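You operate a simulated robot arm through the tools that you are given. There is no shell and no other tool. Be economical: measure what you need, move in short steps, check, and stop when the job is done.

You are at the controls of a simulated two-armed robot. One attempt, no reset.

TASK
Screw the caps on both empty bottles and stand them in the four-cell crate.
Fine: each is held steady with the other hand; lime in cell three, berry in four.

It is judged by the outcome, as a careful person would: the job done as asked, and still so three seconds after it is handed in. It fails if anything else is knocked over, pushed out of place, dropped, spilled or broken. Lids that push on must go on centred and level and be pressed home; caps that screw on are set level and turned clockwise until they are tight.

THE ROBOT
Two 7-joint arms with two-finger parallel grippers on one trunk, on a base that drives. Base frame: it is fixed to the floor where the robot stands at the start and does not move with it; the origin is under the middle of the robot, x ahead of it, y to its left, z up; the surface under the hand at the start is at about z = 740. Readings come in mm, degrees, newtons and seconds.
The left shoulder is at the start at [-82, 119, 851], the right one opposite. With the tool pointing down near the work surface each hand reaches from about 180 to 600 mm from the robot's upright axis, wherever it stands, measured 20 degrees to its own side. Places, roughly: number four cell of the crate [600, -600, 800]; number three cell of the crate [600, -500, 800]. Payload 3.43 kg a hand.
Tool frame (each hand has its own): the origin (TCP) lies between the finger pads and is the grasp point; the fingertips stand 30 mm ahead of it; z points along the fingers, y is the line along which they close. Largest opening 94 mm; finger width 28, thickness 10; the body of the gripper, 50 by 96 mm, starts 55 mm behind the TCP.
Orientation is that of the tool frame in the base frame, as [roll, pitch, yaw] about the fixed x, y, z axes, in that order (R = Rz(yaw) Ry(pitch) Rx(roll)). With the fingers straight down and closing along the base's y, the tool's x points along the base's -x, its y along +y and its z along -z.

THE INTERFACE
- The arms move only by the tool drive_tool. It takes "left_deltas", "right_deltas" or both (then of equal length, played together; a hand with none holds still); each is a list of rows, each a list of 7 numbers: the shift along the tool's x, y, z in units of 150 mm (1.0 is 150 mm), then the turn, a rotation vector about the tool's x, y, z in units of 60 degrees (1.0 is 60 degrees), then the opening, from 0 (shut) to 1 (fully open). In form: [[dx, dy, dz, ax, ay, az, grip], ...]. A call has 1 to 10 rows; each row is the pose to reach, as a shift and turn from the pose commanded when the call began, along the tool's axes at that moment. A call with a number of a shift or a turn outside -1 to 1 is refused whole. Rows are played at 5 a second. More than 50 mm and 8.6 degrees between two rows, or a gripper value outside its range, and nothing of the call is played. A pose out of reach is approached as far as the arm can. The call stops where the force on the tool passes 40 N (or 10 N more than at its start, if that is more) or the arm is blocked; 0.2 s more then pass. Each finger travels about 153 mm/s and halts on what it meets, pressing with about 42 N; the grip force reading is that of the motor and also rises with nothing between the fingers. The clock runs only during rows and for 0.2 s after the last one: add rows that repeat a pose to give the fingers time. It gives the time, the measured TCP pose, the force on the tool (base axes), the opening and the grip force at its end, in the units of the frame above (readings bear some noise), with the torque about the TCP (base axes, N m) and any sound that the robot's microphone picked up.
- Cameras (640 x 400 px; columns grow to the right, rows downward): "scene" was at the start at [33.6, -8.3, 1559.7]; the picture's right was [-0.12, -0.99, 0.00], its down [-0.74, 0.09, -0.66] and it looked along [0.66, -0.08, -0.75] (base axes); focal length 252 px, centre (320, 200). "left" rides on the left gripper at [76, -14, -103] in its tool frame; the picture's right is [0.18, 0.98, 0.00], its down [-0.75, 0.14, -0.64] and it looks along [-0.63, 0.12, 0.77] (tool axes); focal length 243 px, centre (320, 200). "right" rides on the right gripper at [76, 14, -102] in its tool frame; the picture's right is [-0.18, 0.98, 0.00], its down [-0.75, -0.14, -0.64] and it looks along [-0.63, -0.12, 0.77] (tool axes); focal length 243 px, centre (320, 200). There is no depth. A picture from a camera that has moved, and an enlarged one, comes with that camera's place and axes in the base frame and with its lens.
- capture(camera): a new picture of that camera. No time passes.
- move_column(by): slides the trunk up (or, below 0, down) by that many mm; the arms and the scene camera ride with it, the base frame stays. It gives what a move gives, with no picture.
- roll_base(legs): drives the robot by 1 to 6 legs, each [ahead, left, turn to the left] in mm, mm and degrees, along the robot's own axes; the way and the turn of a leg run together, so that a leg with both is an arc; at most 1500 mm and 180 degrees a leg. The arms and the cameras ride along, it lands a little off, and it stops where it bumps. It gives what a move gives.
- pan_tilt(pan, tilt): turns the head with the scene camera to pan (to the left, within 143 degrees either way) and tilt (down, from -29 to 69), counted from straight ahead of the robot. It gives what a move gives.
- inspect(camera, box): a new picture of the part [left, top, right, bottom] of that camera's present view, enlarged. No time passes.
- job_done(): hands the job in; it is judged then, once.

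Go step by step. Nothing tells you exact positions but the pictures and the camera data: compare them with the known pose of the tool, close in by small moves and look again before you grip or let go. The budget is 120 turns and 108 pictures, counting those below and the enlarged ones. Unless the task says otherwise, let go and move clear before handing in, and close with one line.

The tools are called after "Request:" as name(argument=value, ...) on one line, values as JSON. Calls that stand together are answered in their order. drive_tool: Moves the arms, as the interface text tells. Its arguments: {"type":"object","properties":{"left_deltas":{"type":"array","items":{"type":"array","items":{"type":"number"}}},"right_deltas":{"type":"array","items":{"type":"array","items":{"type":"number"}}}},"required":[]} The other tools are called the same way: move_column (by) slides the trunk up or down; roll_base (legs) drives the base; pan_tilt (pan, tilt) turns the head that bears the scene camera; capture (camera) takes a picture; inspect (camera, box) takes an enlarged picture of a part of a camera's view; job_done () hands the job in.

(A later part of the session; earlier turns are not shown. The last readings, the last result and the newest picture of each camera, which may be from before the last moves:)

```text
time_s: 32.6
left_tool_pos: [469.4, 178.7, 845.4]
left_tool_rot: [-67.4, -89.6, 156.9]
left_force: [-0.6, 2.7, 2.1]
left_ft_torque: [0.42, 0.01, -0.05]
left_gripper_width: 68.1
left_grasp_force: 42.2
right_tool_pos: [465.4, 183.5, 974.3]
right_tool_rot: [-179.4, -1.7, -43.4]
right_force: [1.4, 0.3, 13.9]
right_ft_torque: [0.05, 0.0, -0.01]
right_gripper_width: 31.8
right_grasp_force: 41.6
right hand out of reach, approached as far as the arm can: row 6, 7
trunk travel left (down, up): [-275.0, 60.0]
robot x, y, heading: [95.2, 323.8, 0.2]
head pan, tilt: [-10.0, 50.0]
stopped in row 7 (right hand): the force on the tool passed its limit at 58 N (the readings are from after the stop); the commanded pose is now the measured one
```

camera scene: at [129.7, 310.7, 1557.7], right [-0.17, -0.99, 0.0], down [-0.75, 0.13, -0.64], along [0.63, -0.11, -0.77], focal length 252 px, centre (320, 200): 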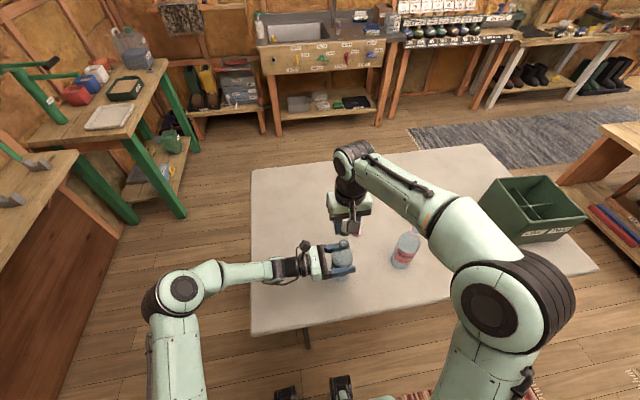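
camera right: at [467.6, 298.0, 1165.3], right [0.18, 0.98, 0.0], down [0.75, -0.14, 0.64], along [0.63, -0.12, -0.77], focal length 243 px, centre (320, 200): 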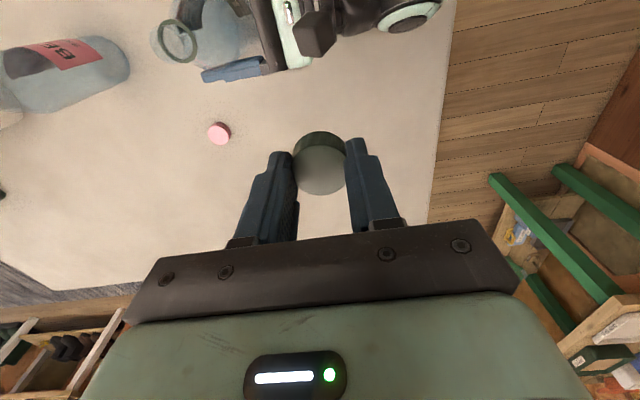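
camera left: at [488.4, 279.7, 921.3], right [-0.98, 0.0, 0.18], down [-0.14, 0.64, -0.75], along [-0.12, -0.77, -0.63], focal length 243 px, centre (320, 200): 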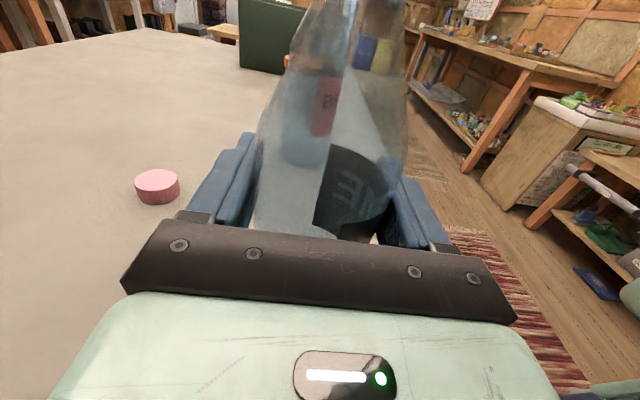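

The wrist hit its limit near -43° of yaw and dragged a few mm sideways. I'm checking the state before regripping.

Request:
inspect(camera="scene", box=[280, 200, 408, 280])

Request:
capture(camera="right")

Request:
capture(camera="left")

```text
5.00 times, centred on (344, 240) of scene
camera zoom: at [128.3, 310.9, 1557.8], right [-0.17, -0.99, 0.0], down [-0.75, 0.13, -0.64], along [0.63, -0.11, -0.77], focal length 1261 px, centre (200, 0)
```

zoom: 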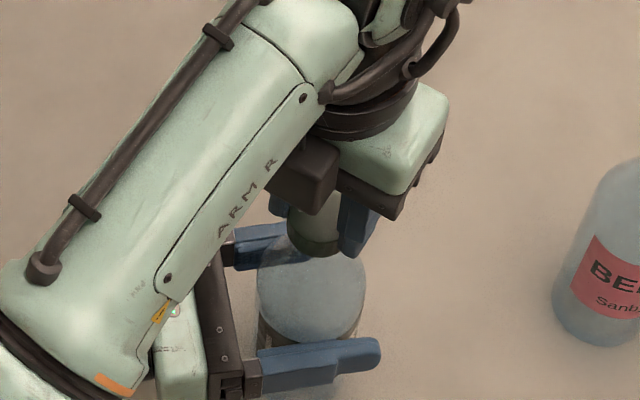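

```text
73 pictures are left
camera right: at [508.3, 122.1, 1080.2], right [-0.81, -0.59, -0.02], down [-0.47, 0.63, 0.62], along [-0.35, 0.51, -0.78], focal length 243 px, centre (320, 200)
```

right: 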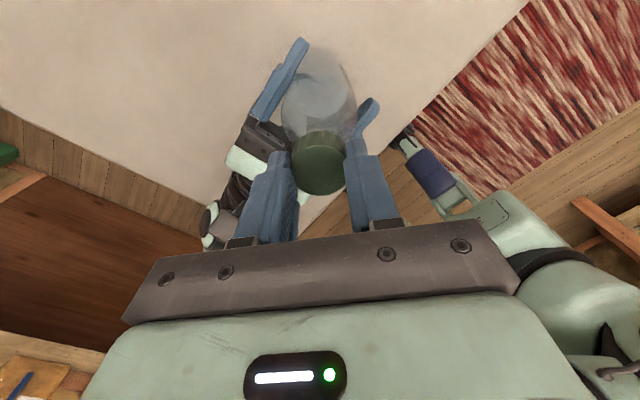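

```text
72 pictures are left
camera left: at [484.5, 280.5, 921.0], right [-0.98, 0.01, 0.18], down [-0.13, 0.64, -0.76], along [-0.12, -0.77, -0.63], focal length 243 px, centre (320, 200)
```

left: 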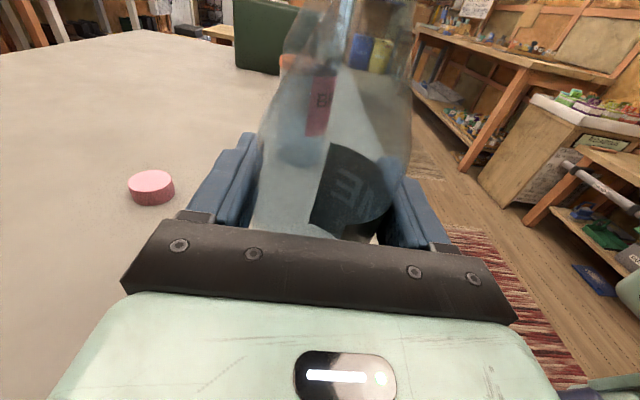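

The arm is twisted to its limit but bottle and cap look upright. I'm opening, lifting clear, and unwinding the wrist.

Request:
drive_tool(right_deltas=[[0, 0, 0, 0, 0, 0, 0.35], [0, 0, 0, 0, 0, 0, 0.55], [0, 0, 0, 0, 0, 0, 0.55], [0, 0, -0.1, 0, 0, 0, 0.55], [0, 0, -0.25, 0, 0, 0, 0.55], [0, 0, -0.4, 0, 0, 0, 0.55]])

Request:
drive_tool(right_deltas=[[0, 0, 0, 0, 0, -0.125, 0.55], [0, 0, 0, 0, 0, -0.25, 0.55], [0, 0, 0, 0, 0, -0.375, 0.55], [0, 0, 0, 0, 0, -0.5, 0.55], [0, 0, 0, 0, 0, -0.625, 0.55], [0, 0, 0, 0, 0, -0.75, 0.55], [0, 0, 0, 0, 0, -0.875, 0.55], [0, 0, 0, 0, 0, -1, 0.55]])

Request:
inspect(camera="scene", box=[280, 200, 408, 280])

```text
time_s: 34.0
left_tool_pos: [470.1, 176.7, 845.8]
left_tool_rot: [-58.3, -89.6, 147.6]
left_force: [1.5, -0.6, 7.4]
left_ft_torque: [0.03, -0.04, 0.03]
left_gripper_width: 68.1
left_grasp_force: 42.1
right_tool_pos: [458.6, 178.6, 1030.7]
right_tool_rot: [-179.5, -1.7, -43.4]
right_force: [-0.9, 0.1, 0.6]
right_ft_torque: [0.05, 0.0, 0.01]
right_gripper_width: 51.8
right_grasp_force: 0.1
right hand out of reach, approached as far as the arm can: row 6
trunk travel left (down, up): [-275.0, 60.0]
robot x, y, heading: [96.2, 319.3, 0.0]
head pan, tilt: [-10.0, 50.0]
```

```text
time_s: 35.8
left_tool_pos: [469.3, 177.9, 846.3]
left_tool_rot: [-60.0, -89.7, 149.6]
left_force: [2.0, -0.1, 7.3]
left_ft_torque: [0.07, 0.02, 0.02]
left_gripper_width: 68.1
left_grasp_force: 41.8
right_tool_pos: [458.3, 178.5, 1030.2]
right_tool_rot: [178.8, -1.3, 16.7]
right_force: [0.4, 0.5, -0.1]
right_ft_torque: [-0.01, 0.02, -0.02]
right_gripper_width: 51.4
right_grasp_force: 0.0
trunk travel left (down, up): [-275.0, 60.0]
robot x, y, heading: [99.4, 319.9, -0.1]
head pan, tilt: [-10.0, 50.0]
```

```text
5.00 times, centred on (344, 240) of scene
camera zoom: at [129.4, 310.5, 1557.7], right [-0.17, -0.99, 0.0], down [-0.75, 0.13, -0.64], along [0.63, -0.11, -0.77], focal length 1261 px, centre (200, 0)
```

zoom: 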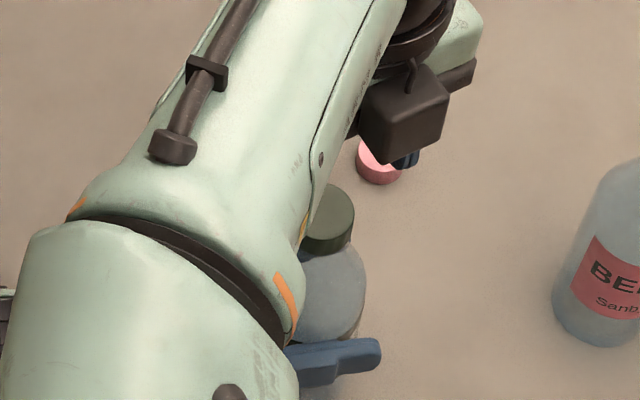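

The cap stays on the neck. I'm unwinding the wrist further before the next grip.

Request:
drive_tool(right_deltas=[[0, 0, 0, 0, 0, -0.125, 0.55], [0, 0, 0, 0, 0, -0.25, 0.55], [0, 0, 0, 0, 0, -0.375, 0.55], [0, 0, 0, 0, 0, -0.5, 0.55], [0, 0, 0, 0, 0, -0.625, 0.55], [0, 0, 0, 0, 0, -0.75, 0.55], [0, 0, 0, 0, 0, -0.875, 0.55], [0, 0, 0, 0, 0, -1, 0.55]])

Request:
drive_tool(right_deltas=[[0, 0, 0, 0, 0, -0.125, 0.55], [0, 0, 0, 0, 0, -0.25, 0.55], [0, 0, 0, 0, 0, -0.375, 0.55], [0, 0, 0, 0, 0, -0.5, 0.55], [0, 0, 0, 0, 0, -0.625, 0.55], [0, 0, 0, 0, 0, -0.75, 0.55], [0, 0, 0, 0, 0, -0.875, 0.55], [0, 0, 0, 0, 0, -1, 0.55]])

Request:
drive_tool(right_deltas=[[0, 0, 0, 0, 0, -0.125, 0.55], [0, 0, 0, 0, 0, -0.25, 0.55], [0, 0, 0, 0, 0, -0.375, 0.55], [0, 0, 0, 0, 0, -0.5, 0.55], [0, 0, 0, 0, 0, -0.625, 0.55], [0, 0, 0, 0, 0, -0.722, 0.55], [0, 0, 0, 0, 0, -0.722, 0.55]])

Request:
capture(camera="scene")

Request:
inspect(camera="right", box=[200, 0, 440, 200])

```text
time_s: 37.6
left_tool_pos: [470.5, 176.3, 843.3]
left_tool_rot: [-61.8, -89.7, 151.3]
left_force: [2.3, -0.2, 5.0]
left_ft_torque: [0.01, -0.01, -0.02]
left_gripper_width: 68.3
left_grasp_force: 42.0
right_tool_pos: [458.5, 178.5, 1029.4]
right_tool_rot: [178.4, 0.4, 76.8]
right_force: [0.6, 0.2, 0.3]
right_ft_torque: [0.02, -0.01, 0.01]
right_gripper_width: 51.7
right_grasp_force: 0.1
trunk travel left (down, up): [-275.0, 60.0]
robot x, y, heading: [101.3, 324.1, 0.1]
head pan, tilt: [-10.0, 50.0]
```

```text
time_s: 39.4
left_tool_pos: [469.1, 177.4, 844.4]
left_tool_rot: [-62.3, -89.7, 151.7]
left_force: [0.4, -0.5, 2.7]
left_ft_torque: [0.02, -0.01, 0.03]
left_gripper_width: 67.9
left_grasp_force: 41.6
right_tool_pos: [459.2, 177.6, 1031.0]
right_tool_rot: [179.6, 1.5, 136.7]
right_force: [0.5, 0.1, 0.2]
right_ft_torque: [0.0, 0.0, 0.01]
right_gripper_width: 51.6
right_grasp_force: 0.1
trunk travel left (down, up): [-275.0, 60.0]
robot x, y, heading: [98.3, 322.6, 0.3]
head pan, tilt: [-10.0, 50.0]
```

```text
time_s: 41.0
left_tool_pos: [469.2, 176.5, 845.3]
left_tool_rot: [-61.4, -89.7, 150.8]
left_force: [0.3, -0.1, 0.9]
left_ft_torque: [0.03, 0.0, 0.0]
left_gripper_width: 68.1
left_grasp_force: 42.2
right_tool_pos: [459.5, 178.5, 1031.4]
right_tool_rot: [-179.2, 1.5, 179.9]
right_force: [-1.4, -1.1, -0.7]
right_ft_torque: [-0.01, 0.01, 0.0]
right_gripper_width: 51.5
right_grasp_force: 0.1
trunk travel left (down, up): [-275.0, 60.0]
robot x, y, heading: [99.8, 322.7, 0.1]
head pan, tilt: [-10.0, 50.0]
```

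```text
70 pictures are left
camera scene: at [129.7, 310.5, 1557.7], right [-0.17, -0.99, 0.0], down [-0.75, 0.13, -0.64], along [0.63, -0.11, -0.77], focal length 252 px, centre (320, 200)
```

scene: 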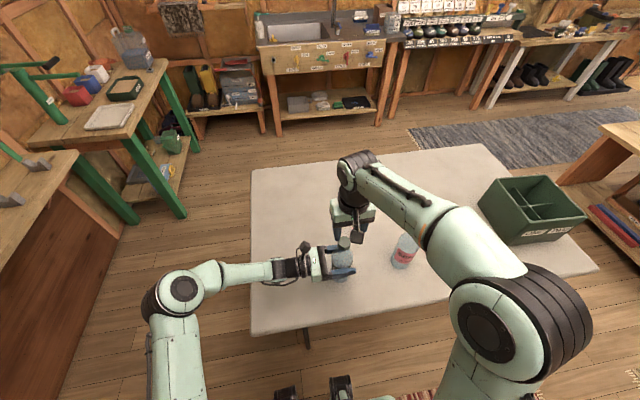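

```text
2.00 times, centred on (320, 100) of right
camera zoom: at [380.5, 194.1, 1131.7], right [0.18, 0.98, -0.01], down [0.74, -0.13, 0.66], along [0.65, -0.13, -0.75], focal length 485 px, centre (320, 400)
```

zoom: 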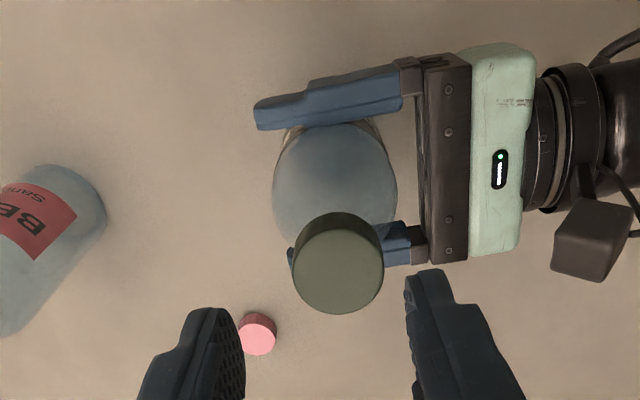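

The cap sits level on the neck at about (466.5,183). I'm levelling the hand, centring it over the cap and pre-turning 45° counter-clockwise for a longer stroke.

Request:
drive_tool(right_deltas=[[-0.02, 0.015, 0, -0.0133, 0.025, 0, 0.55], [-0.047, 0.03, 0, -0.0133, 0.025, 0, 0.55], [-0.047, 0.03, 0, -0.0133, 0.025, 0, 0.55]])

Request:
inspect(camera="right", box=[200, 0, 440, 200])

Request:
drive_tool(right_deltas=[[0, 0, 0, 0, 0, -0.125, 0.55], [0, 0, 0, 0, 0, -0.25, 0.55], [0, 0, 0, 0, 0, -0.375, 0.55], [0, 0, 0, 0, 0, -0.5, 0.55], [0, 0, 0, 0, 0, -0.625, 0.55], [0, 0, 0, 0, 0, -0.75, 0.55], [0, 0, 0, 0, 0, -0.75, 0.55]])

Request:
inspect(camera="right", box=[200, 0, 440, 200])

```text
time_s: 41.8
left_tool_pos: [469.4, 178.2, 845.2]
left_tool_rot: [-61.8, -89.7, 151.2]
left_force: [0.0, -0.2, -0.9]
left_ft_torque: [0.03, 0.05, 0.0]
left_gripper_width: 68.0
left_grasp_force: 41.7
right_tool_pos: [465.5, 182.9, 1030.5]
right_tool_rot: [179.9, 0.0, 179.9]
right_force: [-0.6, -1.0, -0.6]
right_ft_torque: [0.0, 0.01, -0.01]
right_gripper_width: 51.7
right_grasp_force: 0.1
trunk travel left (down, up): [-275.0, 60.0]
robot x, y, heading: [99.9, 324.1, -0.1]
head pan, tilt: [-10.0, 50.0]
```

```text
2.00 times, centred on (320, 100) of right
camera zoom: at [390.5, 197.1, 1133.9], right [0.19, 0.98, 0.0], down [0.75, -0.14, 0.64], along [0.63, -0.12, -0.77], focal length 485 px, centre (320, 400)
```

zoom: 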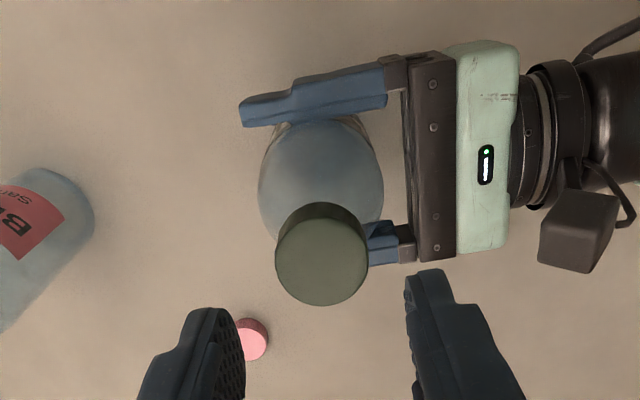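

```text
time_s: 43.4
left_tool_pos: [469.9, 177.2, 844.8]
left_tool_rot: [-60.2, -89.7, 149.7]
left_force: [0.7, 0.8, -0.4]
left_ft_torque: [-0.02, -0.01, -0.01]
left_gripper_width: 68.2
left_grasp_force: 42.1
right_tool_pos: [466.0, 182.2, 1032.0]
right_tool_rot: [-180.0, 0.0, -135.0]
right_force: [0.2, 0.1, -1.0]
right_ft_torque: [-0.01, 0.0, 0.03]
right_gripper_width: 51.6
right_grasp_force: 0.0
trunk travel left (down, up): [-275.0, 60.0]
robot x, y, heading: [97.6, 324.7, 0.1]
head pan, tilt: [-10.0, 50.0]
```

```text
2.00 times, centred on (320, 100) of right
camera zoom: at [402.1, 139.0, 1134.1], right [-0.57, 0.82, 0.0], down [0.63, 0.43, 0.64], along [0.53, 0.36, -0.77], focal length 485 px, centre (320, 400)
```

zoom: 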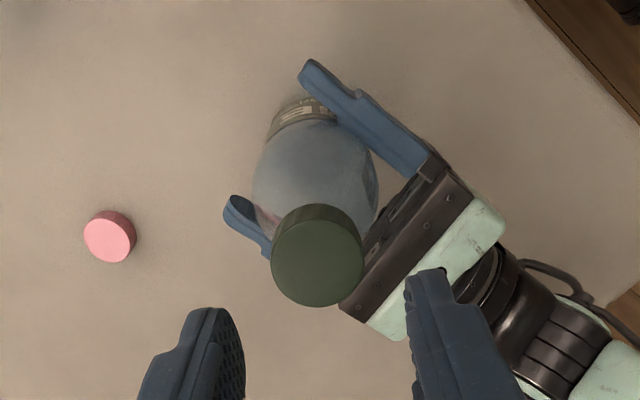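

The cap is off the hand centre by only about 1.4 mm. I'm descending and gripping again.

Request:
drive_tool(right_deltas=[[-0.0066, -0.0066, 0.12, 0, 0, 0, 0.55], [-0.0066, -0.0066, 0.24, 0, 0, 0, 0.55], [-0.0066, -0.0066, 0.32, 0, 0, 0, 0.55], [-0.0066, -0.0066, 0.38, 0, 0, 0, 0.55], [-0.0066, -0.0066, 0.38, 0, 0, 0, 0.3], [-0.0066, -0.0066, 0.38, 0, 0, 0, 0], [-0.0066, -0.0066, 0.38, 0, 0, 0, 0]])

Request:
capture(camera="right")

```text
time_s: 45.0
left_tool_pos: [470.3, 177.9, 845.3]
left_tool_rot: [-60.7, -89.7, 150.1]
left_force: [-0.7, 1.6, -0.5]
left_ft_torque: [-0.08, -0.04, -0.04]
left_gripper_width: 68.3
left_grasp_force: 42.4
right_tool_pos: [467.0, 181.7, 973.3]
right_tool_rot: [-179.9, 0.0, -135.1]
right_force: [0.0, -1.1, -0.2]
right_ft_torque: [-0.17, -0.1, 0.01]
right_gripper_width: 32.2
right_grasp_force: 42.3
trunk travel left (down, up): [-275.0, 60.0]
robot x, y, heading: [101.9, 319.9, 0.1]
head pan, tilt: [-10.0, 50.0]
```

```text
66 pictures are left
camera right: at [403.5, 138.8, 1076.5], right [-0.56, 0.83, 0.0], down [0.63, 0.43, 0.64], along [0.53, 0.36, -0.77], focal length 243 px, centre (320, 200)
```

right: 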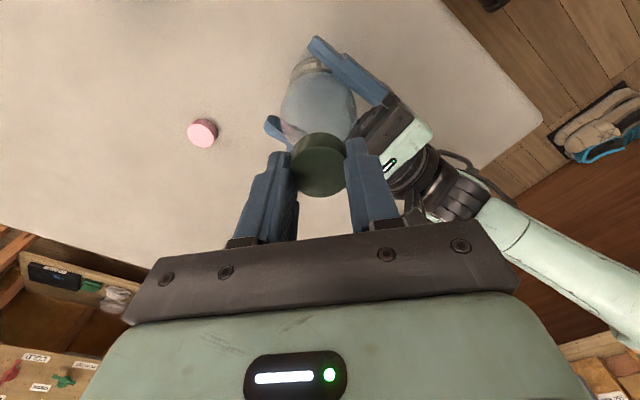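

Gripped well. I'm turning clockwise twice by 60°, following the thread.

Request:
drive_tool(right_deltas=[[0, 0, 0.001, 0, 0, 0.125, 0], [0, 0, 0.002, 0, 0, 0.25, 0], [0, 0, 0.002, 0, 0, 0.375, 0], [0, 0, 0.003, 0, 0, 0.5, 0], [0, 0, 0.003, 0, 0, 0.625, 0], [0, 0, 0.004, 0, 0, 0.75, 0], [0, 0, 0.004, 0, 0, 0.875, 0], [0, 0, 0.005, 0, 0, 1.0, 0]])

Request:
drive_tool(right_deltas=[[0, 0, 0.001, 0, 0, 0.125, 0], [0, 0, 0.002, 0, 0, 0.25, 0], [0, 0, 0.002, 0, 0, 0.375, 0], [0, 0, 0.003, 0, 0, 0.5, 0], [0, 0, 0.003, 0, 0, 0.625, 0], [0, 0, 0.004, 0, 0, 0.75, 0], [0, 0, 0.004, 0, 0, 0.875, 0], [0, 0, 0.005, 0, 0, 1.0, 0]])

```text
time_s: 46.8
left_tool_pos: [470.1, 177.0, 845.1]
left_tool_rot: [-64.0, -89.6, 153.3]
left_force: [-0.2, -3.9, 0.4]
left_ft_torque: [0.38, 0.06, 0.02]
left_gripper_width: 68.1
left_grasp_force: 42.1
right_tool_pos: [467.6, 183.7, 972.1]
right_tool_rot: [179.9, 0.0, 164.7]
right_force: [1.1, 3.2, -0.5]
right_ft_torque: [0.06, -0.15, 0.03]
right_gripper_width: 32.1
right_grasp_force: 42.1
trunk travel left (down, up): [-275.0, 60.0]
robot x, y, heading: [98.4, 324.1, -0.2]
head pan, tilt: [-10.0, 50.0]
```

```text
time_s: 48.6
left_tool_pos: [469.8, 177.5, 845.0]
left_tool_rot: [-60.5, -89.6, 149.8]
left_force: [-4.0, -11.8, 0.1]
left_ft_torque: [0.78, -0.35, 0.07]
left_gripper_width: 68.2
left_grasp_force: 41.9
right_tool_pos: [467.5, 182.7, 971.8]
right_tool_rot: [179.9, 0.0, 104.8]
right_force: [4.4, 11.3, 0.5]
right_ft_torque: [0.62, -0.17, -0.03]
right_gripper_width: 32.8
right_grasp_force: 41.7
trunk travel left (down, up): [-275.0, 60.0]
robot x, y, heading: [98.3, 323.1, 0.1]
head pan, tilt: [-10.0, 50.0]
```

A side force has built up from a 1.2 mm offset, so I'm recentring while turning another 60°.

Request:
drive_tool(right_deltas=[[0.0115, 0.0085, 0.0, 0, 0, 0.0, 0], [0.0115, 0.0095, 0.001, 0, 0, 0.125, 0], [0.011, 0.0105, 0.002, 0, 0, 0.25, 0], [0.0105, 0.0115, 0.002, 0, 0, 0.375, 0], [0.01, 0.0125, 0.003, 0, 0, 0.5, 0], [0.0095, 0.0135, 0.003, 0, 0, 0.625, 0], [0.009, 0.0145, 0.004, 0, 0, 0.75, 0], [0.008, 0.015, 0.004, 0, 0, 0.875, 0], [0.0075, 0.0155, 0.005, 0, 0, 1.0, 0]])

```text
time_s: 50.6
left_tool_pos: [469.7, 178.2, 844.9]
left_tool_rot: [-59.2, -89.6, 148.7]
left_force: [-6.8, 2.6, 0.1]
left_ft_torque: [-0.29, -0.44, -0.82]
left_gripper_width: 67.9
left_grasp_force: 42.2
right_tool_pos: [470.6, 183.4, 971.5]
right_tool_rot: [-180.0, -0.1, 44.8]
right_force: [6.5, -2.8, 0.6]
right_ft_torque: [-0.09, -0.4, 0.89]
right_gripper_width: 32.8
right_grasp_force: 41.9
trunk travel left (down, up): [-275.0, 60.0]
robot x, y, heading: [99.1, 324.4, 0.0]
head pan, tilt: [-10.0, 50.0]
```

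Torque about the axis has risen to 0.9 N·m, so the cap is seating. I'm turning a little more to confirm that it's tight.

Request:
drive_tool(right_deltas=[[0.004, 0.003, 0, 0, 0, 0.08, 0], [0.004, 0.004, 0, 0, 0, 0.16, 0], [0.004, 0.005, 0, 0, 0, 0.25, 0], [0.004, 0.005, 0, 0, 0, 0.25, 0]])

Request:
inspect(camera="right", box=[220, 20, 420, 220])

```text
time_s: 51.6
left_tool_pos: [470.2, 177.4, 845.4]
left_tool_rot: [-61.2, -89.7, 150.5]
left_force: [-7.5, 1.4, -1.3]
left_ft_torque: [-0.15, -0.64, -0.61]
left_gripper_width: 68.1
left_grasp_force: 42.0
right_tool_pos: [469.6, 184.0, 971.3]
right_tool_rot: [-180.0, -0.1, 29.8]
right_force: [8.6, -1.2, 0.2]
right_ft_torque: [-0.08, -0.36, 0.74]
right_gripper_width: 32.1
right_grasp_force: 42.6
trunk travel left (down, up): [-275.0, 60.0]
robot x, y, heading: [98.2, 320.8, 0.3]
head pan, tilt: [-10.0, 50.0]
```

```text
2.00 times, centred on (320, 120) of right
camera zoom: at [543.8, 209.9, 1074.9], right [0.33, -0.94, 0.0], down [-0.72, -0.25, 0.64], along [-0.61, -0.21, -0.77], focal length 485 px, centre (320, 360)
```

zoom: 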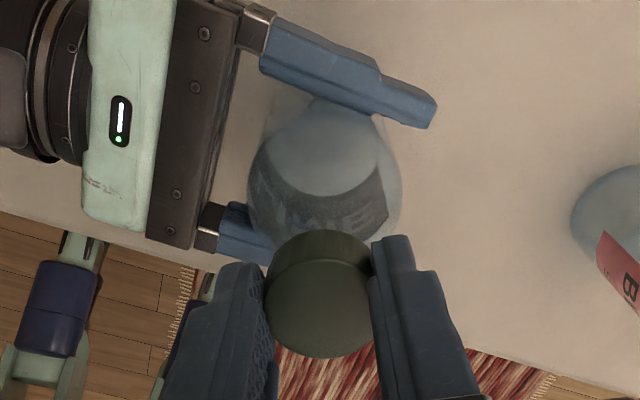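

The cap is tight and level: torque has plateaued at the grip's slip limit. Next I release the left hand and back it out while the right holds the cap.

Request:
drive_tool(left_deltas=[[0, 0, 0, 0, 0, 0, 0.8], [0, 0, 0, 0, 0, 0, 1], [0, 0, 0, 0, 0, 0, 1], [0, 0, -0.2, 0, 0, 0, 1], [0, 0, -0.4, 0, 0, 0, 1], [0, 0, -0.6, 0, 0, 0, 1], [0, 0, -0.8, 0, 0, 0, 1], [0, 0, -1, 0, 0, 0, 1]])

Request:
inspect(camera="scene", box=[280, 200, 408, 280])

Request:
inspect(camera="left", box=[160, 0, 480, 200])

```text
time_s: 53.4
left_tool_pos: [470.3, 328.8, 844.8]
left_tool_rot: [-57.4, -89.7, 146.9]
left_force: [0.1, -0.4, 0.3]
left_ft_torque: [-0.02, -0.02, 0.01]
left_gripper_width: 93.8
left_grasp_force: 0.0
right_tool_pos: [470.4, 184.9, 971.2]
right_tool_rot: [-179.9, 0.0, 30.0]
right_force: [-0.9, -0.2, 0.6]
right_ft_torque: [-0.03, 0.02, 0.0]
right_gripper_width: 32.1
right_grasp_force: 41.7
trunk travel left (down, up): [-275.0, 60.0]
robot x, y, heading: [97.2, 324.8, 0.1]
head pan, tilt: [-10.0, 50.0]
```

```text
5.00 times, centred on (344, 240) of scene
camera zoom: at [129.6, 311.0, 1557.7], right [-0.17, -0.99, 0.0], down [-0.75, 0.13, -0.64], along [0.63, -0.11, -0.77], focal length 1261 px, centre (200, 0)
```

zoom: 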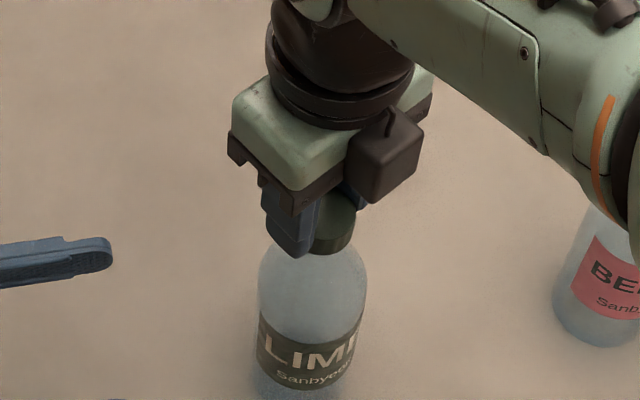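

```text
2.00 times, centred on (320, 100) of left
camera zoom: at [486.6, 430.7, 919.9], right [-0.98, 0.01, 0.18], down [-0.13, 0.64, -0.76], along [-0.12, -0.77, -0.63], focal length 485 px, centre (320, 400)
```

zoom: 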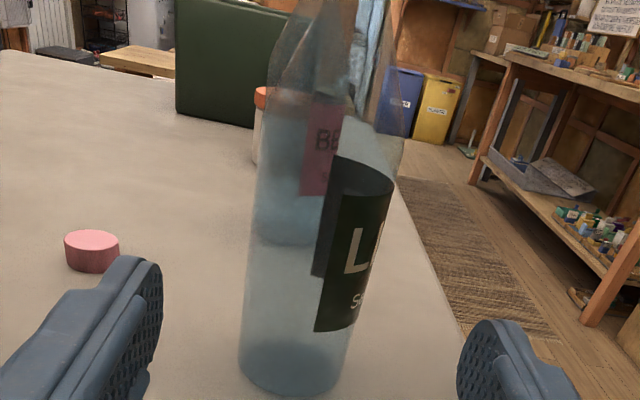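

Lime stands capped with its label facing me. I'm lifting it by the cap, raising the left hand, then unwinding the wrist in the air.

Request:
drive_tool(right_deltas=[[0, 0, -0.03, 0, 0, 0, 0], [0, 0, -0.1, 0, 0, 0, 0], [0, 0, -0.25, 0, 0, 0, 0], [0, 0, -0.4, 0, 0, 0, 0], [0, 0, -0.6, 0, 0, 0, 0], [0, 0, -0.8, 0, 0, 0, 0], [0, 0, -1, 0, 0, 0, 0]], left_deltas=[[0, 0, 0, 0, 0, 0, 1], [0, 0, -0.1, 0, 0, 0, 1], [0.2, 0, -0.2, 0, 0, 0, 1], [0.4, 0, -0.3, 0, 0, 0, 1], [0.6, 0, -0.4, 0, 0, 0, 1], [0.8, 0, -0.5, 0, 0, 0, 1], [1, 0, -0.6, 0, 0, 0, 1]])

Request:
drive_tool(right_deltas=[[0, 0, 0, 0, 0, -0.125, 0], [0, 0, 0, 0, 0, -0.25, 0], [0, 0, 0, 0, 0, -0.375, 0], [0, 0, 0, 0, 0, -0.5, 0], [0, 0, 0, 0, 0, -0.625, 0], [0, 0, 0, 0, 0, -0.75, 0], [0, 0, 0, 0, 0, -0.875, 0], [0, 0, 0, 0, 0, -1, 0]])

Request:
drive_tool(right_deltas=[[0, 0, 0, 0, 0, -0.125, 0], [0, 0, 0, 0, 0, -0.25, 0], [0, 0, 0, 0, 0, -0.375, 0], [0, 0, 0, 0, 0, -0.5, 0], [0, 0, 0, 0, 0, -0.625, 0], [0, 0, 0, 0, 0, -0.75, 0], [0, 0, 0, 0, 0, -0.875, 0], [0, 0, 0, 0, 0, -1, 0]])

Request:
drive_tool(right_deltas=[[0, 0, 0, 0, 0, -0.125, 0], [0, 0, 0, 0, 0, -0.25, 0], [0, 0, 0, 0, 0, -0.375, 0], [0, 0, 0, 0, 0, -0.5, 0], [0, 0, 0, 0, 0, -0.5, 0]])

Request:
capture(camera="scene")

```text
time_s: 55.0
left_tool_pos: [470.0, 418.7, 994.4]
left_tool_rot: [-56.4, -89.7, 146.0]
left_force: [-0.6, 0.8, -0.2]
left_ft_torque: [-0.04, 0.02, 0.02]
left_gripper_width: 93.9
left_grasp_force: 0.1
right_tool_pos: [470.0, 184.5, 1121.7]
right_tool_rot: [-179.9, 0.0, 29.9]
right_force: [0.8, -0.3, -0.3]
right_ft_torque: [-0.01, 0.0, 0.04]
right_gripper_width: 32.1
right_grasp_force: 41.5
trunk travel left (down, up): [-275.0, 60.0]
robot x, y, heading: [93.6, 319.7, 0.3]
head pan, tilt: [-10.0, 50.0]
```

```text
time_s: 56.8
left_tool_pos: [471.9, 418.1, 994.3]
left_tool_rot: [-59.8, -89.7, 149.3]
left_force: [-0.4, 0.2, 0.8]
left_ft_torque: [0.0, -0.01, -0.02]
left_gripper_width: 93.8
left_grasp_force: 0.1
right_tool_pos: [469.7, 183.9, 1121.3]
right_tool_rot: [-180.0, 0.0, 90.1]
right_force: [0.3, -0.2, -0.4]
right_ft_torque: [0.0, -0.03, 0.02]
right_gripper_width: 32.0
right_grasp_force: 42.1
trunk travel left (down, up): [-275.0, 60.0]
robot x, y, heading: [98.1, 321.0, -0.0]
head pan, tilt: [-10.0, 50.0]
```

```text
time_s: 58.6
left_tool_pos: [470.1, 418.0, 993.0]
left_tool_rot: [-59.9, -89.7, 149.4]
left_force: [0.2, 0.0, 0.9]
left_ft_torque: [0.02, 0.0, 0.02]
left_gripper_width: 94.2
left_grasp_force: 0.0
right_tool_pos: [470.6, 183.8, 1122.5]
right_tool_rot: [-180.0, -0.1, 150.2]
right_force: [-0.8, 0.5, -0.5]
right_ft_torque: [0.01, -0.02, -0.02]
right_gripper_width: 32.3
right_grasp_force: 41.5
trunk travel left (down, up): [-275.0, 60.0]
robot x, y, heading: [101.1, 323.4, -0.0]
head pan, tilt: [-10.0, 50.0]
```

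```text
time_s: 59.8
left_tool_pos: [471.5, 416.7, 993.2]
left_tool_rot: [-59.9, -89.7, 149.4]
left_force: [0.7, -0.8, -0.7]
left_ft_torque: [-0.01, -0.02, 0.0]
left_gripper_width: 94.0
left_grasp_force: 0.1
right_tool_pos: [470.2, 184.7, 1121.8]
right_tool_rot: [180.0, 0.0, 180.0]
right_force: [-0.4, 0.9, -0.1]
right_ft_torque: [-0.03, -0.03, -0.01]
right_gripper_width: 32.6
right_grasp_force: 42.0
trunk travel left (down, up): [-275.0, 60.0]
robot x, y, heading: [100.6, 322.9, -0.2]
head pan, tilt: [-10.0, 50.0]
```

```text
62 pictures are left
camera scene: at [129.8, 310.5, 1557.7], right [-0.17, -0.99, 0.0], down [-0.75, 0.13, -0.64], along [0.63, -0.11, -0.77], focal length 252 px, centre (320, 200)
```

scene: 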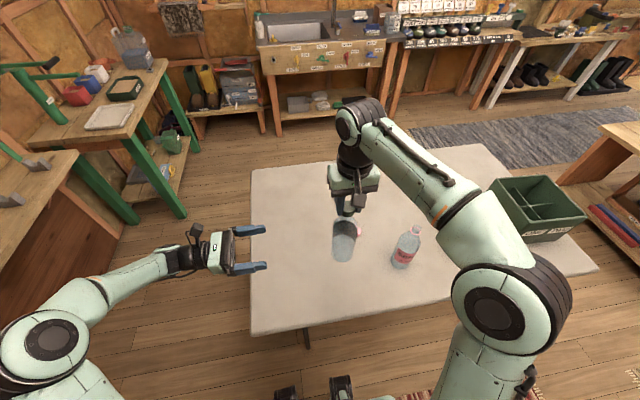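

Lime hangs straight from the cap. I'm backing off the table, driving right, then viewing the crate.

Request:
roll_base(legs=[[-150, 0, 0], [0, -680, 0]])

Request:
pan_tilt(pan=-14, tilt=50)

Request:
capture(camera="scene")

Request:
capture(camera="right")

```text
time_s: 67.1
left_tool_pos: [321.9, -261.7, 993.6]
left_tool_rot: [-60.5, -89.6, 149.7]
left_force: [-0.4, 0.3, -0.1]
left_ft_torque: [-0.01, -0.04, 0.0]
left_gripper_width: 93.9
left_grasp_force: 0.2
right_tool_pos: [319.0, -494.1, 1120.8]
right_tool_rot: [179.9, 0.0, 179.7]
right_force: [-0.6, 0.9, 0.4]
right_ft_torque: [-0.01, 0.01, 0.0]
right_gripper_width: 32.2
right_grasp_force: 41.6
trunk travel left (down, up): [-275.0, 60.0]
robot x, y, heading: [-47.9, -355.7, -0.3]
head pan, tilt: [-10.0, 50.0]
```

```text
time_s: 67.8
left_tool_pos: [322.2, -261.2, 993.4]
left_tool_rot: [-59.9, -89.8, 149.2]
left_force: [0.1, -0.1, -1.4]
left_ft_torque: [-0.01, 0.0, 0.02]
left_gripper_width: 94.0
left_grasp_force: 0.1
right_tool_pos: [319.6, -494.5, 1120.2]
right_tool_rot: [180.0, 0.0, 179.6]
right_force: [-1.4, -0.7, 0.7]
right_ft_torque: [0.0, 0.0, 0.02]
right_gripper_width: 32.1
right_grasp_force: 42.0
trunk travel left (down, up): [-275.0, 60.0]
robot x, y, heading: [-52.9, -355.2, -0.1]
head pan, tilt: [-14.0, 50.0]
```

```text
61 pictures are left
camera scene: at [-21.4, -371.8, 1557.7], right [-0.24, -0.97, 0.0], down [-0.74, 0.19, -0.64], along [0.62, -0.16, -0.77], focal length 252 px, centre (320, 200)
```

scene: 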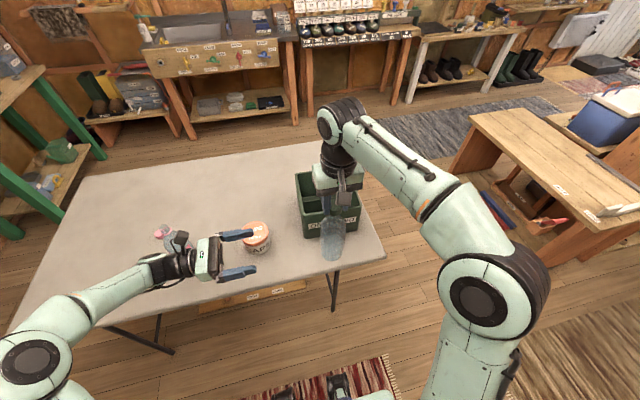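

```text
60 pictures are left
camera right: at [243.9, -479.8, 1224.8], right [0.19, 0.98, 0.0], down [0.75, -0.15, 0.64], along [0.63, -0.12, -0.77], focal length 243 px, centre (320, 200)
```

right: 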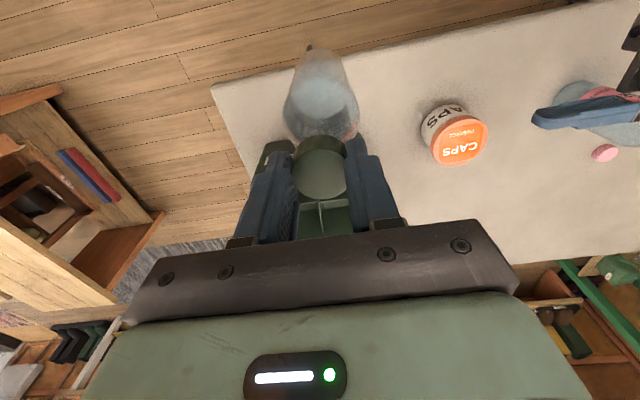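

Crate is straight ahead of the right hand. I'm zooming in to measure its cells.

Request:
inspect(camera="scene", box=[270, 150, 398, 270])

```text
3.33 times, centred on (334, 210) of scene
camera zoom: at [-21.4, -371.8, 1557.7], right [-0.24, -0.97, 0.0], down [-0.74, 0.19, -0.64], along [0.62, -0.16, -0.77], focal length 841 px, centre (273, 167)
```

zoom: 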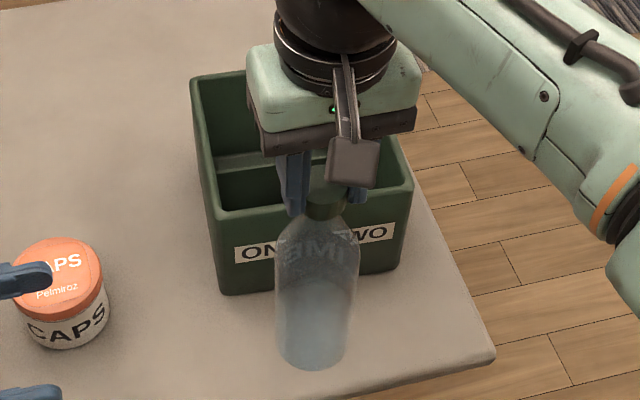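

The crate top is at z≈880, spanning roughly x 475–684, y -446 to -648. I'm raising the bottle above its rim and driving back up to the table.

Request:
drive_tool(right_deltas=[[0, 0, -0.1, 0, 0, 0, 0], [0, 0, -0.2, 0, 0, 0, 0], [0, 0, -0.3, 0, 0, 0, 0], [0, 0, -0.3, 0, 0, 0, 0]])

Request:
roll_base(legs=[[140, 0, 0]])

Request:
capture(camera="right")

Request:
capture(camera="scene")

```text
time_s: 68.8
left_tool_pos: [322.0, -261.3, 994.3]
left_tool_rot: [-60.3, -89.6, 149.6]
left_force: [-0.2, 0.6, 0.6]
left_ft_torque: [0.01, -0.03, 0.0]
left_gripper_width: 93.9
left_grasp_force: 0.1
right_tool_pos: [321.3, -494.3, 1165.7]
right_tool_rot: [179.9, 0.0, 179.8]
right_force: [-0.5, 0.4, 0.0]
right_ft_torque: [0.01, 0.0, 0.02]
right_gripper_width: 32.3
right_grasp_force: 42.2
trunk travel left (down, up): [-275.0, 60.0]
robot x, y, heading: [-51.9, -356.1, -0.1]
head pan, tilt: [-14.0, 50.0]
```

```text
time_s: 70.1
left_tool_pos: [459.6, -260.8, 993.0]
left_tool_rot: [-58.3, -89.7, 147.5]
left_force: [0.6, 0.3, -0.1]
left_ft_torque: [0.0, 0.01, -0.03]
left_gripper_width: 93.9
left_grasp_force: 0.1
right_tool_pos: [457.4, -495.1, 1165.4]
right_tool_rot: [179.8, 0.1, 179.7]
right_force: [0.5, 0.2, 0.0]
right_ft_torque: [0.02, 0.04, -0.05]
right_gripper_width: 32.4
right_grasp_force: 41.8
trunk travel left (down, up): [-275.0, 60.0]
robot x, y, heading: [87.6, -355.5, -0.2]
head pan, tilt: [-14.0, 50.0]
```

```text
58 pictures are left
camera right: at [382.6, -480.0, 1269.5], right [0.19, 0.98, 0.0], down [0.75, -0.15, 0.64], along [0.63, -0.12, -0.77], focal length 243 px, centre (320, 200)
```

right: 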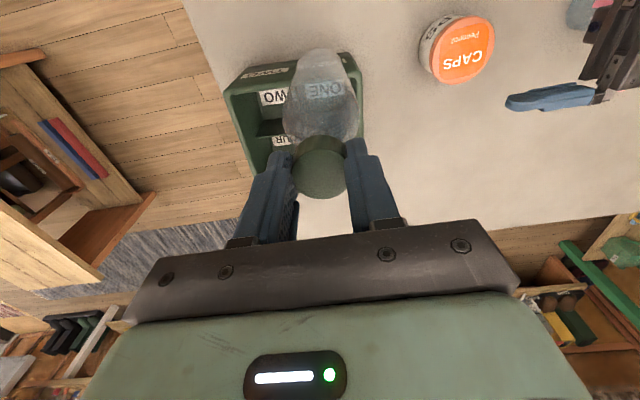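

```text
57 pictures are left
camera scene: at [117.3, -372.2, 1557.6], right [-0.24, -0.97, 0.0], down [-0.74, 0.19, -0.64], along [0.62, -0.16, -0.77], focal length 252 px, centre (320, 200)
```

scene: 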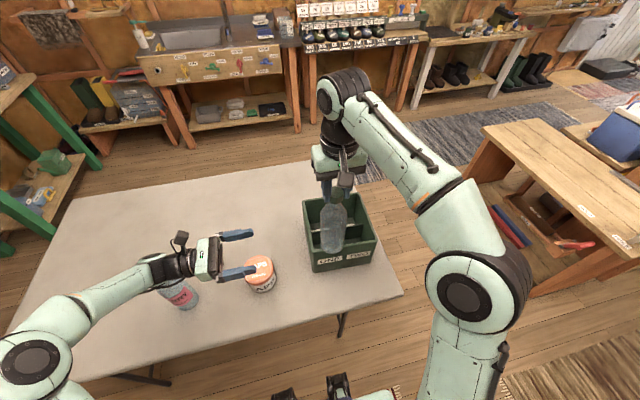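

The left wrist passes close over the berry bottle; I'm checking that before anything else, along with the crate labels.

Request:
inspect(camera="scene", box=[130, 210, 290, 320])

Request:
inspect(camera="scene", box=[290, 180, 390, 280])

Request:
inspect(camera="right", box=[200, 30, 400, 200])

```text
3.64 times, centred on (210, 265) of scene
camera zoom: at [117.3, -372.2, 1557.6], right [-0.24, -0.97, 0.0], down [-0.74, 0.19, -0.64], along [0.62, -0.16, -0.77], focal length 917 px, centre (720, -36)
```

zoom: 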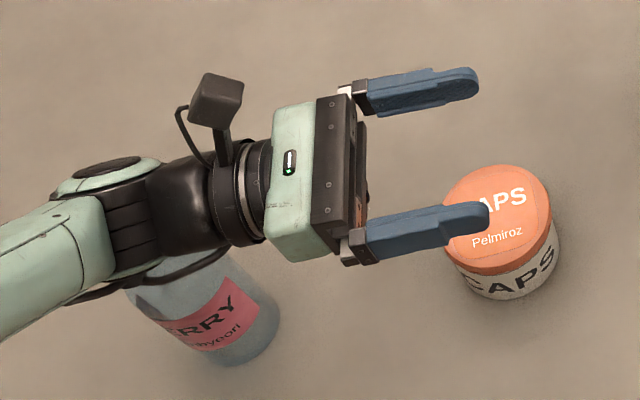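

```text
4.00 times, centred on (340, 230) of scene
camera zoom: at [117.3, -372.2, 1557.6], right [-0.24, -0.97, 0.0], down [-0.74, 0.19, -0.64], along [0.62, -0.16, -0.77], focal length 1009 px, centre (240, 80)
```

zoom: 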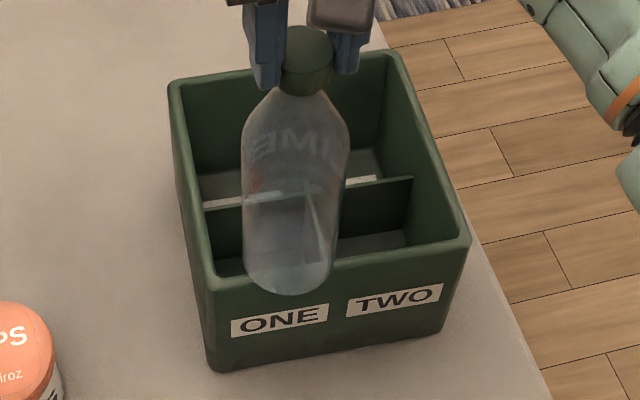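

```text
2.35 times, centred on (300, 115) of right
camera zoom: at [382.6, -480.0, 1269.5], right [0.19, 0.98, 0.0], down [0.75, -0.15, 0.64], along [0.63, -0.12, -0.77], focal length 571 px, centre (367, 400)
```

zoom: 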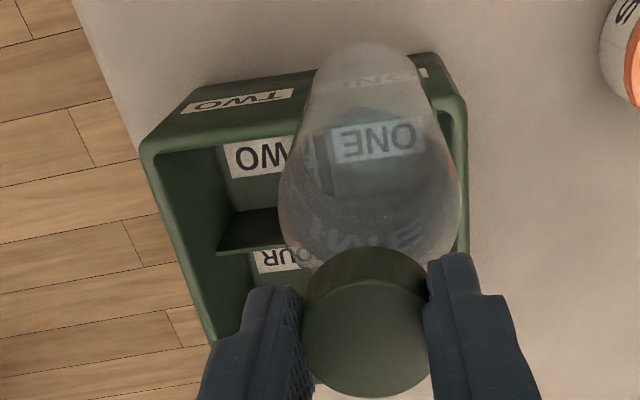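

Berry is untouched and upright; the crate's inside labels confirm FOUR lies behind TWO, so three is behind ONE, at about (618,-501). I'm raising the trunk for reach and lifting the left hand away from berry.

Request:
move_column(by=58)

Request:
drive_tool(left_deltas=[[0.1, 0, 0, 0, 0, 0, 1], [0.3, 0, 0, 0, 0, 0, 1], [0.5, 0, 0, 0, 0, 0, 1], [0.6, 0, 0, 0, 0, 0, 1], [0.6, 0, 0, 0, 0, 0, 1], [0.6, 0, 0, 0, 0, 0, 1]], right_deltas=[[-0.1, 0, 0.1, 0, 0, 0, 0], [-0.25, 0, 0.2, 0, 0, 0, 0], [-0.4, -0.01, 0.3, 0, 0, 0, 0], [-0.55, -0.02, 0.4, 0, 0, 0, 0], [-0.7, -0.03, 0.5, 0, 0, 0, 0], [-0.8, -0.035, 0.57, 0, 0, 0, 0]])

Request:
capture(camera="scene")

```text
time_s: 71.1
left_tool_pos: [458.5, -260.7, 1050.7]
left_tool_rot: [-58.8, -89.7, 148.1]
left_force: [0.3, 0.2, 0.2]
left_ft_torque: [0.0, 0.0, -0.01]
left_gripper_width: 94.2
left_grasp_force: 0.0
right_tool_pos: [456.5, -494.3, 1223.9]
right_tool_rot: [179.9, -0.1, 179.8]
right_force: [0.2, -0.5, 0.2]
right_ft_torque: [-0.01, -0.01, -0.02]
right_gripper_width: 32.2
right_grasp_force: 42.1
trunk travel left (down, up): [-333.0, 2.0]
robot x, y, heading: [87.1, -355.3, 0.2]
head pan, tilt: [-14.0, 50.0]
```

```text
time_s: 72.5
left_tool_pos: [459.4, -260.0, 1141.6]
left_tool_rot: [-59.4, -89.7, 148.5]
left_force: [-0.5, 0.8, -0.3]
left_ft_torque: [0.02, -0.01, 0.0]
left_gripper_width: 94.0
left_grasp_force: 0.1
right_tool_pos: [578.8, -501.0, 1138.6]
right_tool_rot: [179.9, 0.0, 179.5]
right_force: [-0.3, 0.2, -0.6]
right_ft_torque: [-0.04, -0.01, 0.02]
right_gripper_width: 32.6
right_grasp_force: 42.0
trunk travel left (down, up): [-333.0, 2.0]
robot x, y, heading: [85.7, -353.0, -0.3]
head pan, tilt: [-14.0, 50.0]
```

```text
53 pictures are left
camera scene: at [116.4, -372.2, 1619.2], right [-0.24, -0.97, 0.0], down [-0.74, 0.19, -0.64], along [0.62, -0.16, -0.77], focal length 252 px, centre (320, 200)
```

scene: 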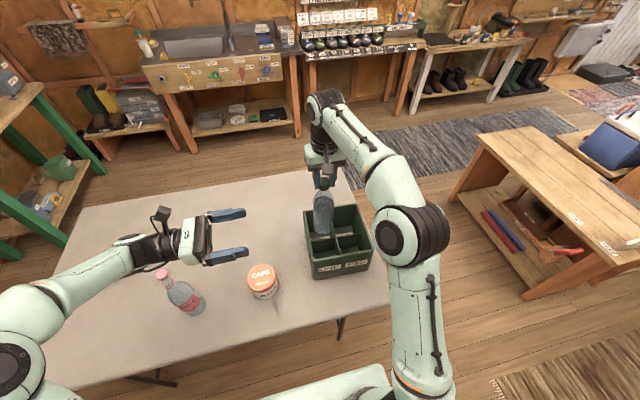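

I reached (579,-501) fine. Next the last 39 mm over cell three, then a close look.

Request:
drive_tool(right_deltas=[[-0.08, 0, 0.02, 0, 0, 0, 0], [-0.17, 0, 0.04, 0, 0, 0, 0], [-0.26, 0, 0.06, 0, 0, 0, 0], [-0.26, 0, 0.06, 0, 0, 0, 0]])

Request:
inspect(camera="scene", box=[290, 160, 400, 290])

Request:
inspect(camera="right", box=[200, 30, 440, 200])

```text
time_s: 73.5
left_tool_pos: [460.3, -261.9, 1141.1]
left_tool_rot: [-61.8, -89.7, 151.1]
left_force: [0.0, -0.5, 0.0]
left_ft_torque: [0.02, 0.02, 0.01]
left_gripper_width: 94.1
left_grasp_force: 0.1
right_tool_pos: [615.7, -501.7, 1128.6]
right_tool_rot: [179.9, 0.0, 179.7]
right_force: [0.4, 0.8, -0.1]
right_ft_torque: [0.0, -0.01, -0.01]
right_gripper_width: 32.3
right_grasp_force: 41.8
trunk travel left (down, up): [-333.0, 2.0]
robot x, y, heading: [84.5, -356.3, -0.1]
head pan, tilt: [-14.0, 50.0]
```

```text
3.08 times, centred on (345, 225) of scene
camera zoom: at [115.6, -372.3, 1619.2], right [-0.24, -0.97, 0.0], down [-0.74, 0.19, -0.64], along [0.62, -0.16, -0.77], focal length 776 px, centre (243, 123)
```

zoom: 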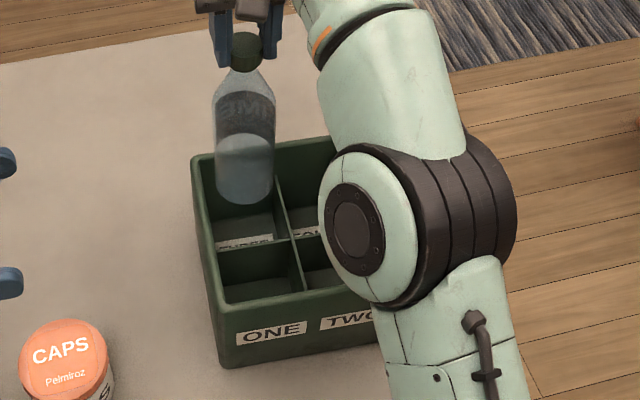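

```text
2.35 times, centred on (320, 115) of right
camera zoom: at [540.2, -486.6, 1232.8], right [0.19, 0.98, 0.0], down [0.75, -0.15, 0.64], along [0.63, -0.12, -0.77], focal length 571 px, centre (320, 400)
```

zoom: 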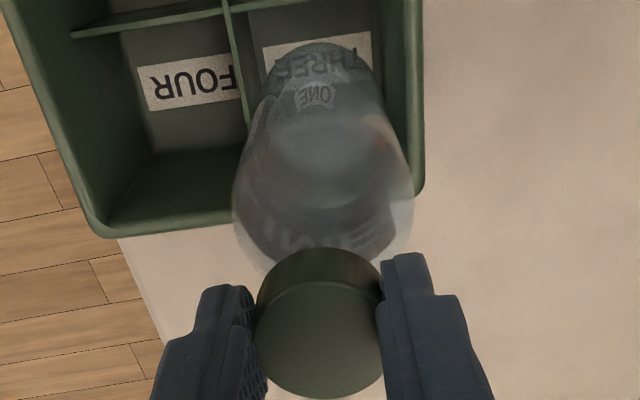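

Lime hangs centred over cell three; the floor labels read THREE and FOUR. I'm lowering it straight down.

Request:
drive_tool(right_deltas=[[-0.007, 0, 0.1, 0, 0, 0, 0], [-0.007, 0, 0.2, 0, 0, 0, 0], [-0.007, 0, 0.3, 0, 0, 0, 0], [-0.007, 0, 0.4, 0, 0, 0, 0], [-0.007, 0, 0.5, 0, 0, 0, 0], [-0.007, 0, 0.6, 0, 0, 0, 0], [-0.007, 0, 0.7, 0, 0, 0, 0], [-0.007, 0, 0.8, 0, 0, 0, 0], [-0.007, 0, 0.88, 0, 0, 0, 0], [-0.007, 0, 0.92, 0, 0, 0, 0]])

Request:
inspect(camera="right", box=[200, 30, 440, 200])

Request:
inspect(camera="scene", box=[290, 160, 400, 290])

```text
time_s: 75.7
left_tool_pos: [459.7, -261.3, 1142.0]
left_tool_rot: [-60.9, -89.7, 150.1]
left_force: [-0.4, -1.0, 0.3]
left_ft_torque: [-0.04, -0.02, -0.01]
left_gripper_width: 94.0
left_grasp_force: 0.1
right_tool_pos: [618.8, -500.2, 991.6]
right_tool_rot: [179.9, 0.0, 179.7]
right_force: [-0.3, -0.5, 0.1]
right_ft_torque: [0.0, 0.01, 0.03]
right_gripper_width: 32.8
right_grasp_force: 42.4
trunk travel left (down, up): [-333.0, 2.0]
robot x, y, heading: [85.4, -354.4, -0.1]
head pan, tilt: [-14.0, 50.0]
```

```text
2.35 times, centred on (320, 115) of right
camera zoom: at [541.9, -485.8, 1094.8], right [0.19, 0.98, 0.0], down [0.75, -0.15, 0.64], along [0.63, -0.12, -0.77], focal length 571 px, centre (320, 400)
```

zoom: 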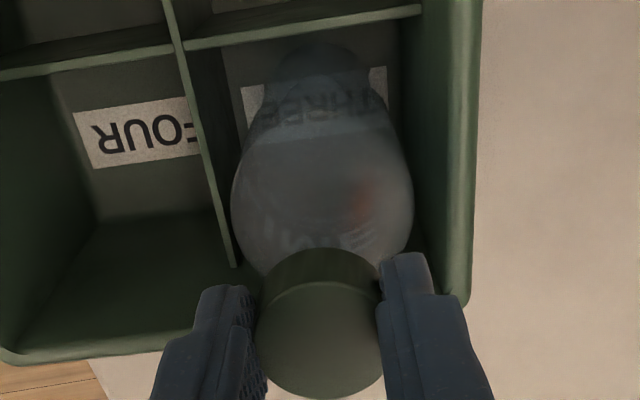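

```text
3.08 times, centred on (345, 225) of scene
camera zoom: at [116.0, -372.2, 1619.2], right [-0.24, -0.97, 0.0], down [-0.74, 0.19, -0.64], along [0.62, -0.16, -0.77], focal length 776 px, centre (243, 123)
```

zoom: 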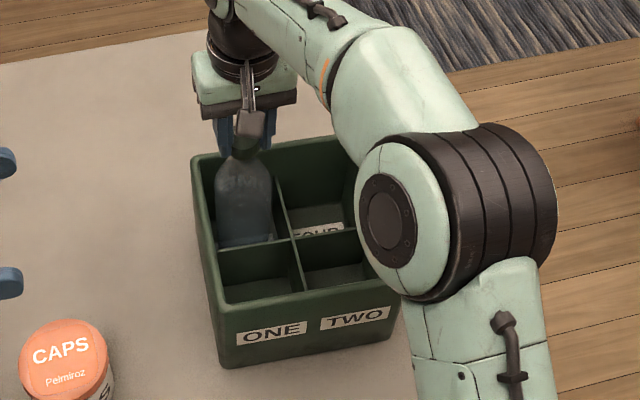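

It's inside cell three, clear of the walls. Small steps down to the floor.

Request:
drive_tool(right_deltas=[[0, 0, 0.02, 0, 0, 0, 0], [0, 0, 0.04, 0, 0, 0, 0], [0, 0, 0.055, 0, 0, 0, 0], [0, 0, 0.07, 0, 0, 0, 0], [0, 0, 0.08, 0, 0, 0, 0], [0, 0, 0.08, 0, 0, 0, 0]])

```text
time_s: 77.1
left_tool_pos: [456.7, -261.0, 1141.7]
left_tool_rot: [-65.4, -89.6, 154.5]
left_force: [0.2, -0.4, 0.2]
left_ft_torque: [0.02, -0.03, 0.0]
left_gripper_width: 94.0
left_grasp_force: 0.0
right_tool_pos: [616.7, -500.9, 982.5]
right_tool_rot: [179.9, 0.3, 179.7]
right_force: [-1.4, -0.2, 17.1]
right_ft_torque: [-0.09, 0.07, -0.01]
right_gripper_width: 32.1
right_grasp_force: 42.2
trunk travel left (down, up): [-333.0, 2.0]
robot x, y, heading: [85.0, -356.7, -0.2]
head pan, tilt: [-14.0, 50.0]
```

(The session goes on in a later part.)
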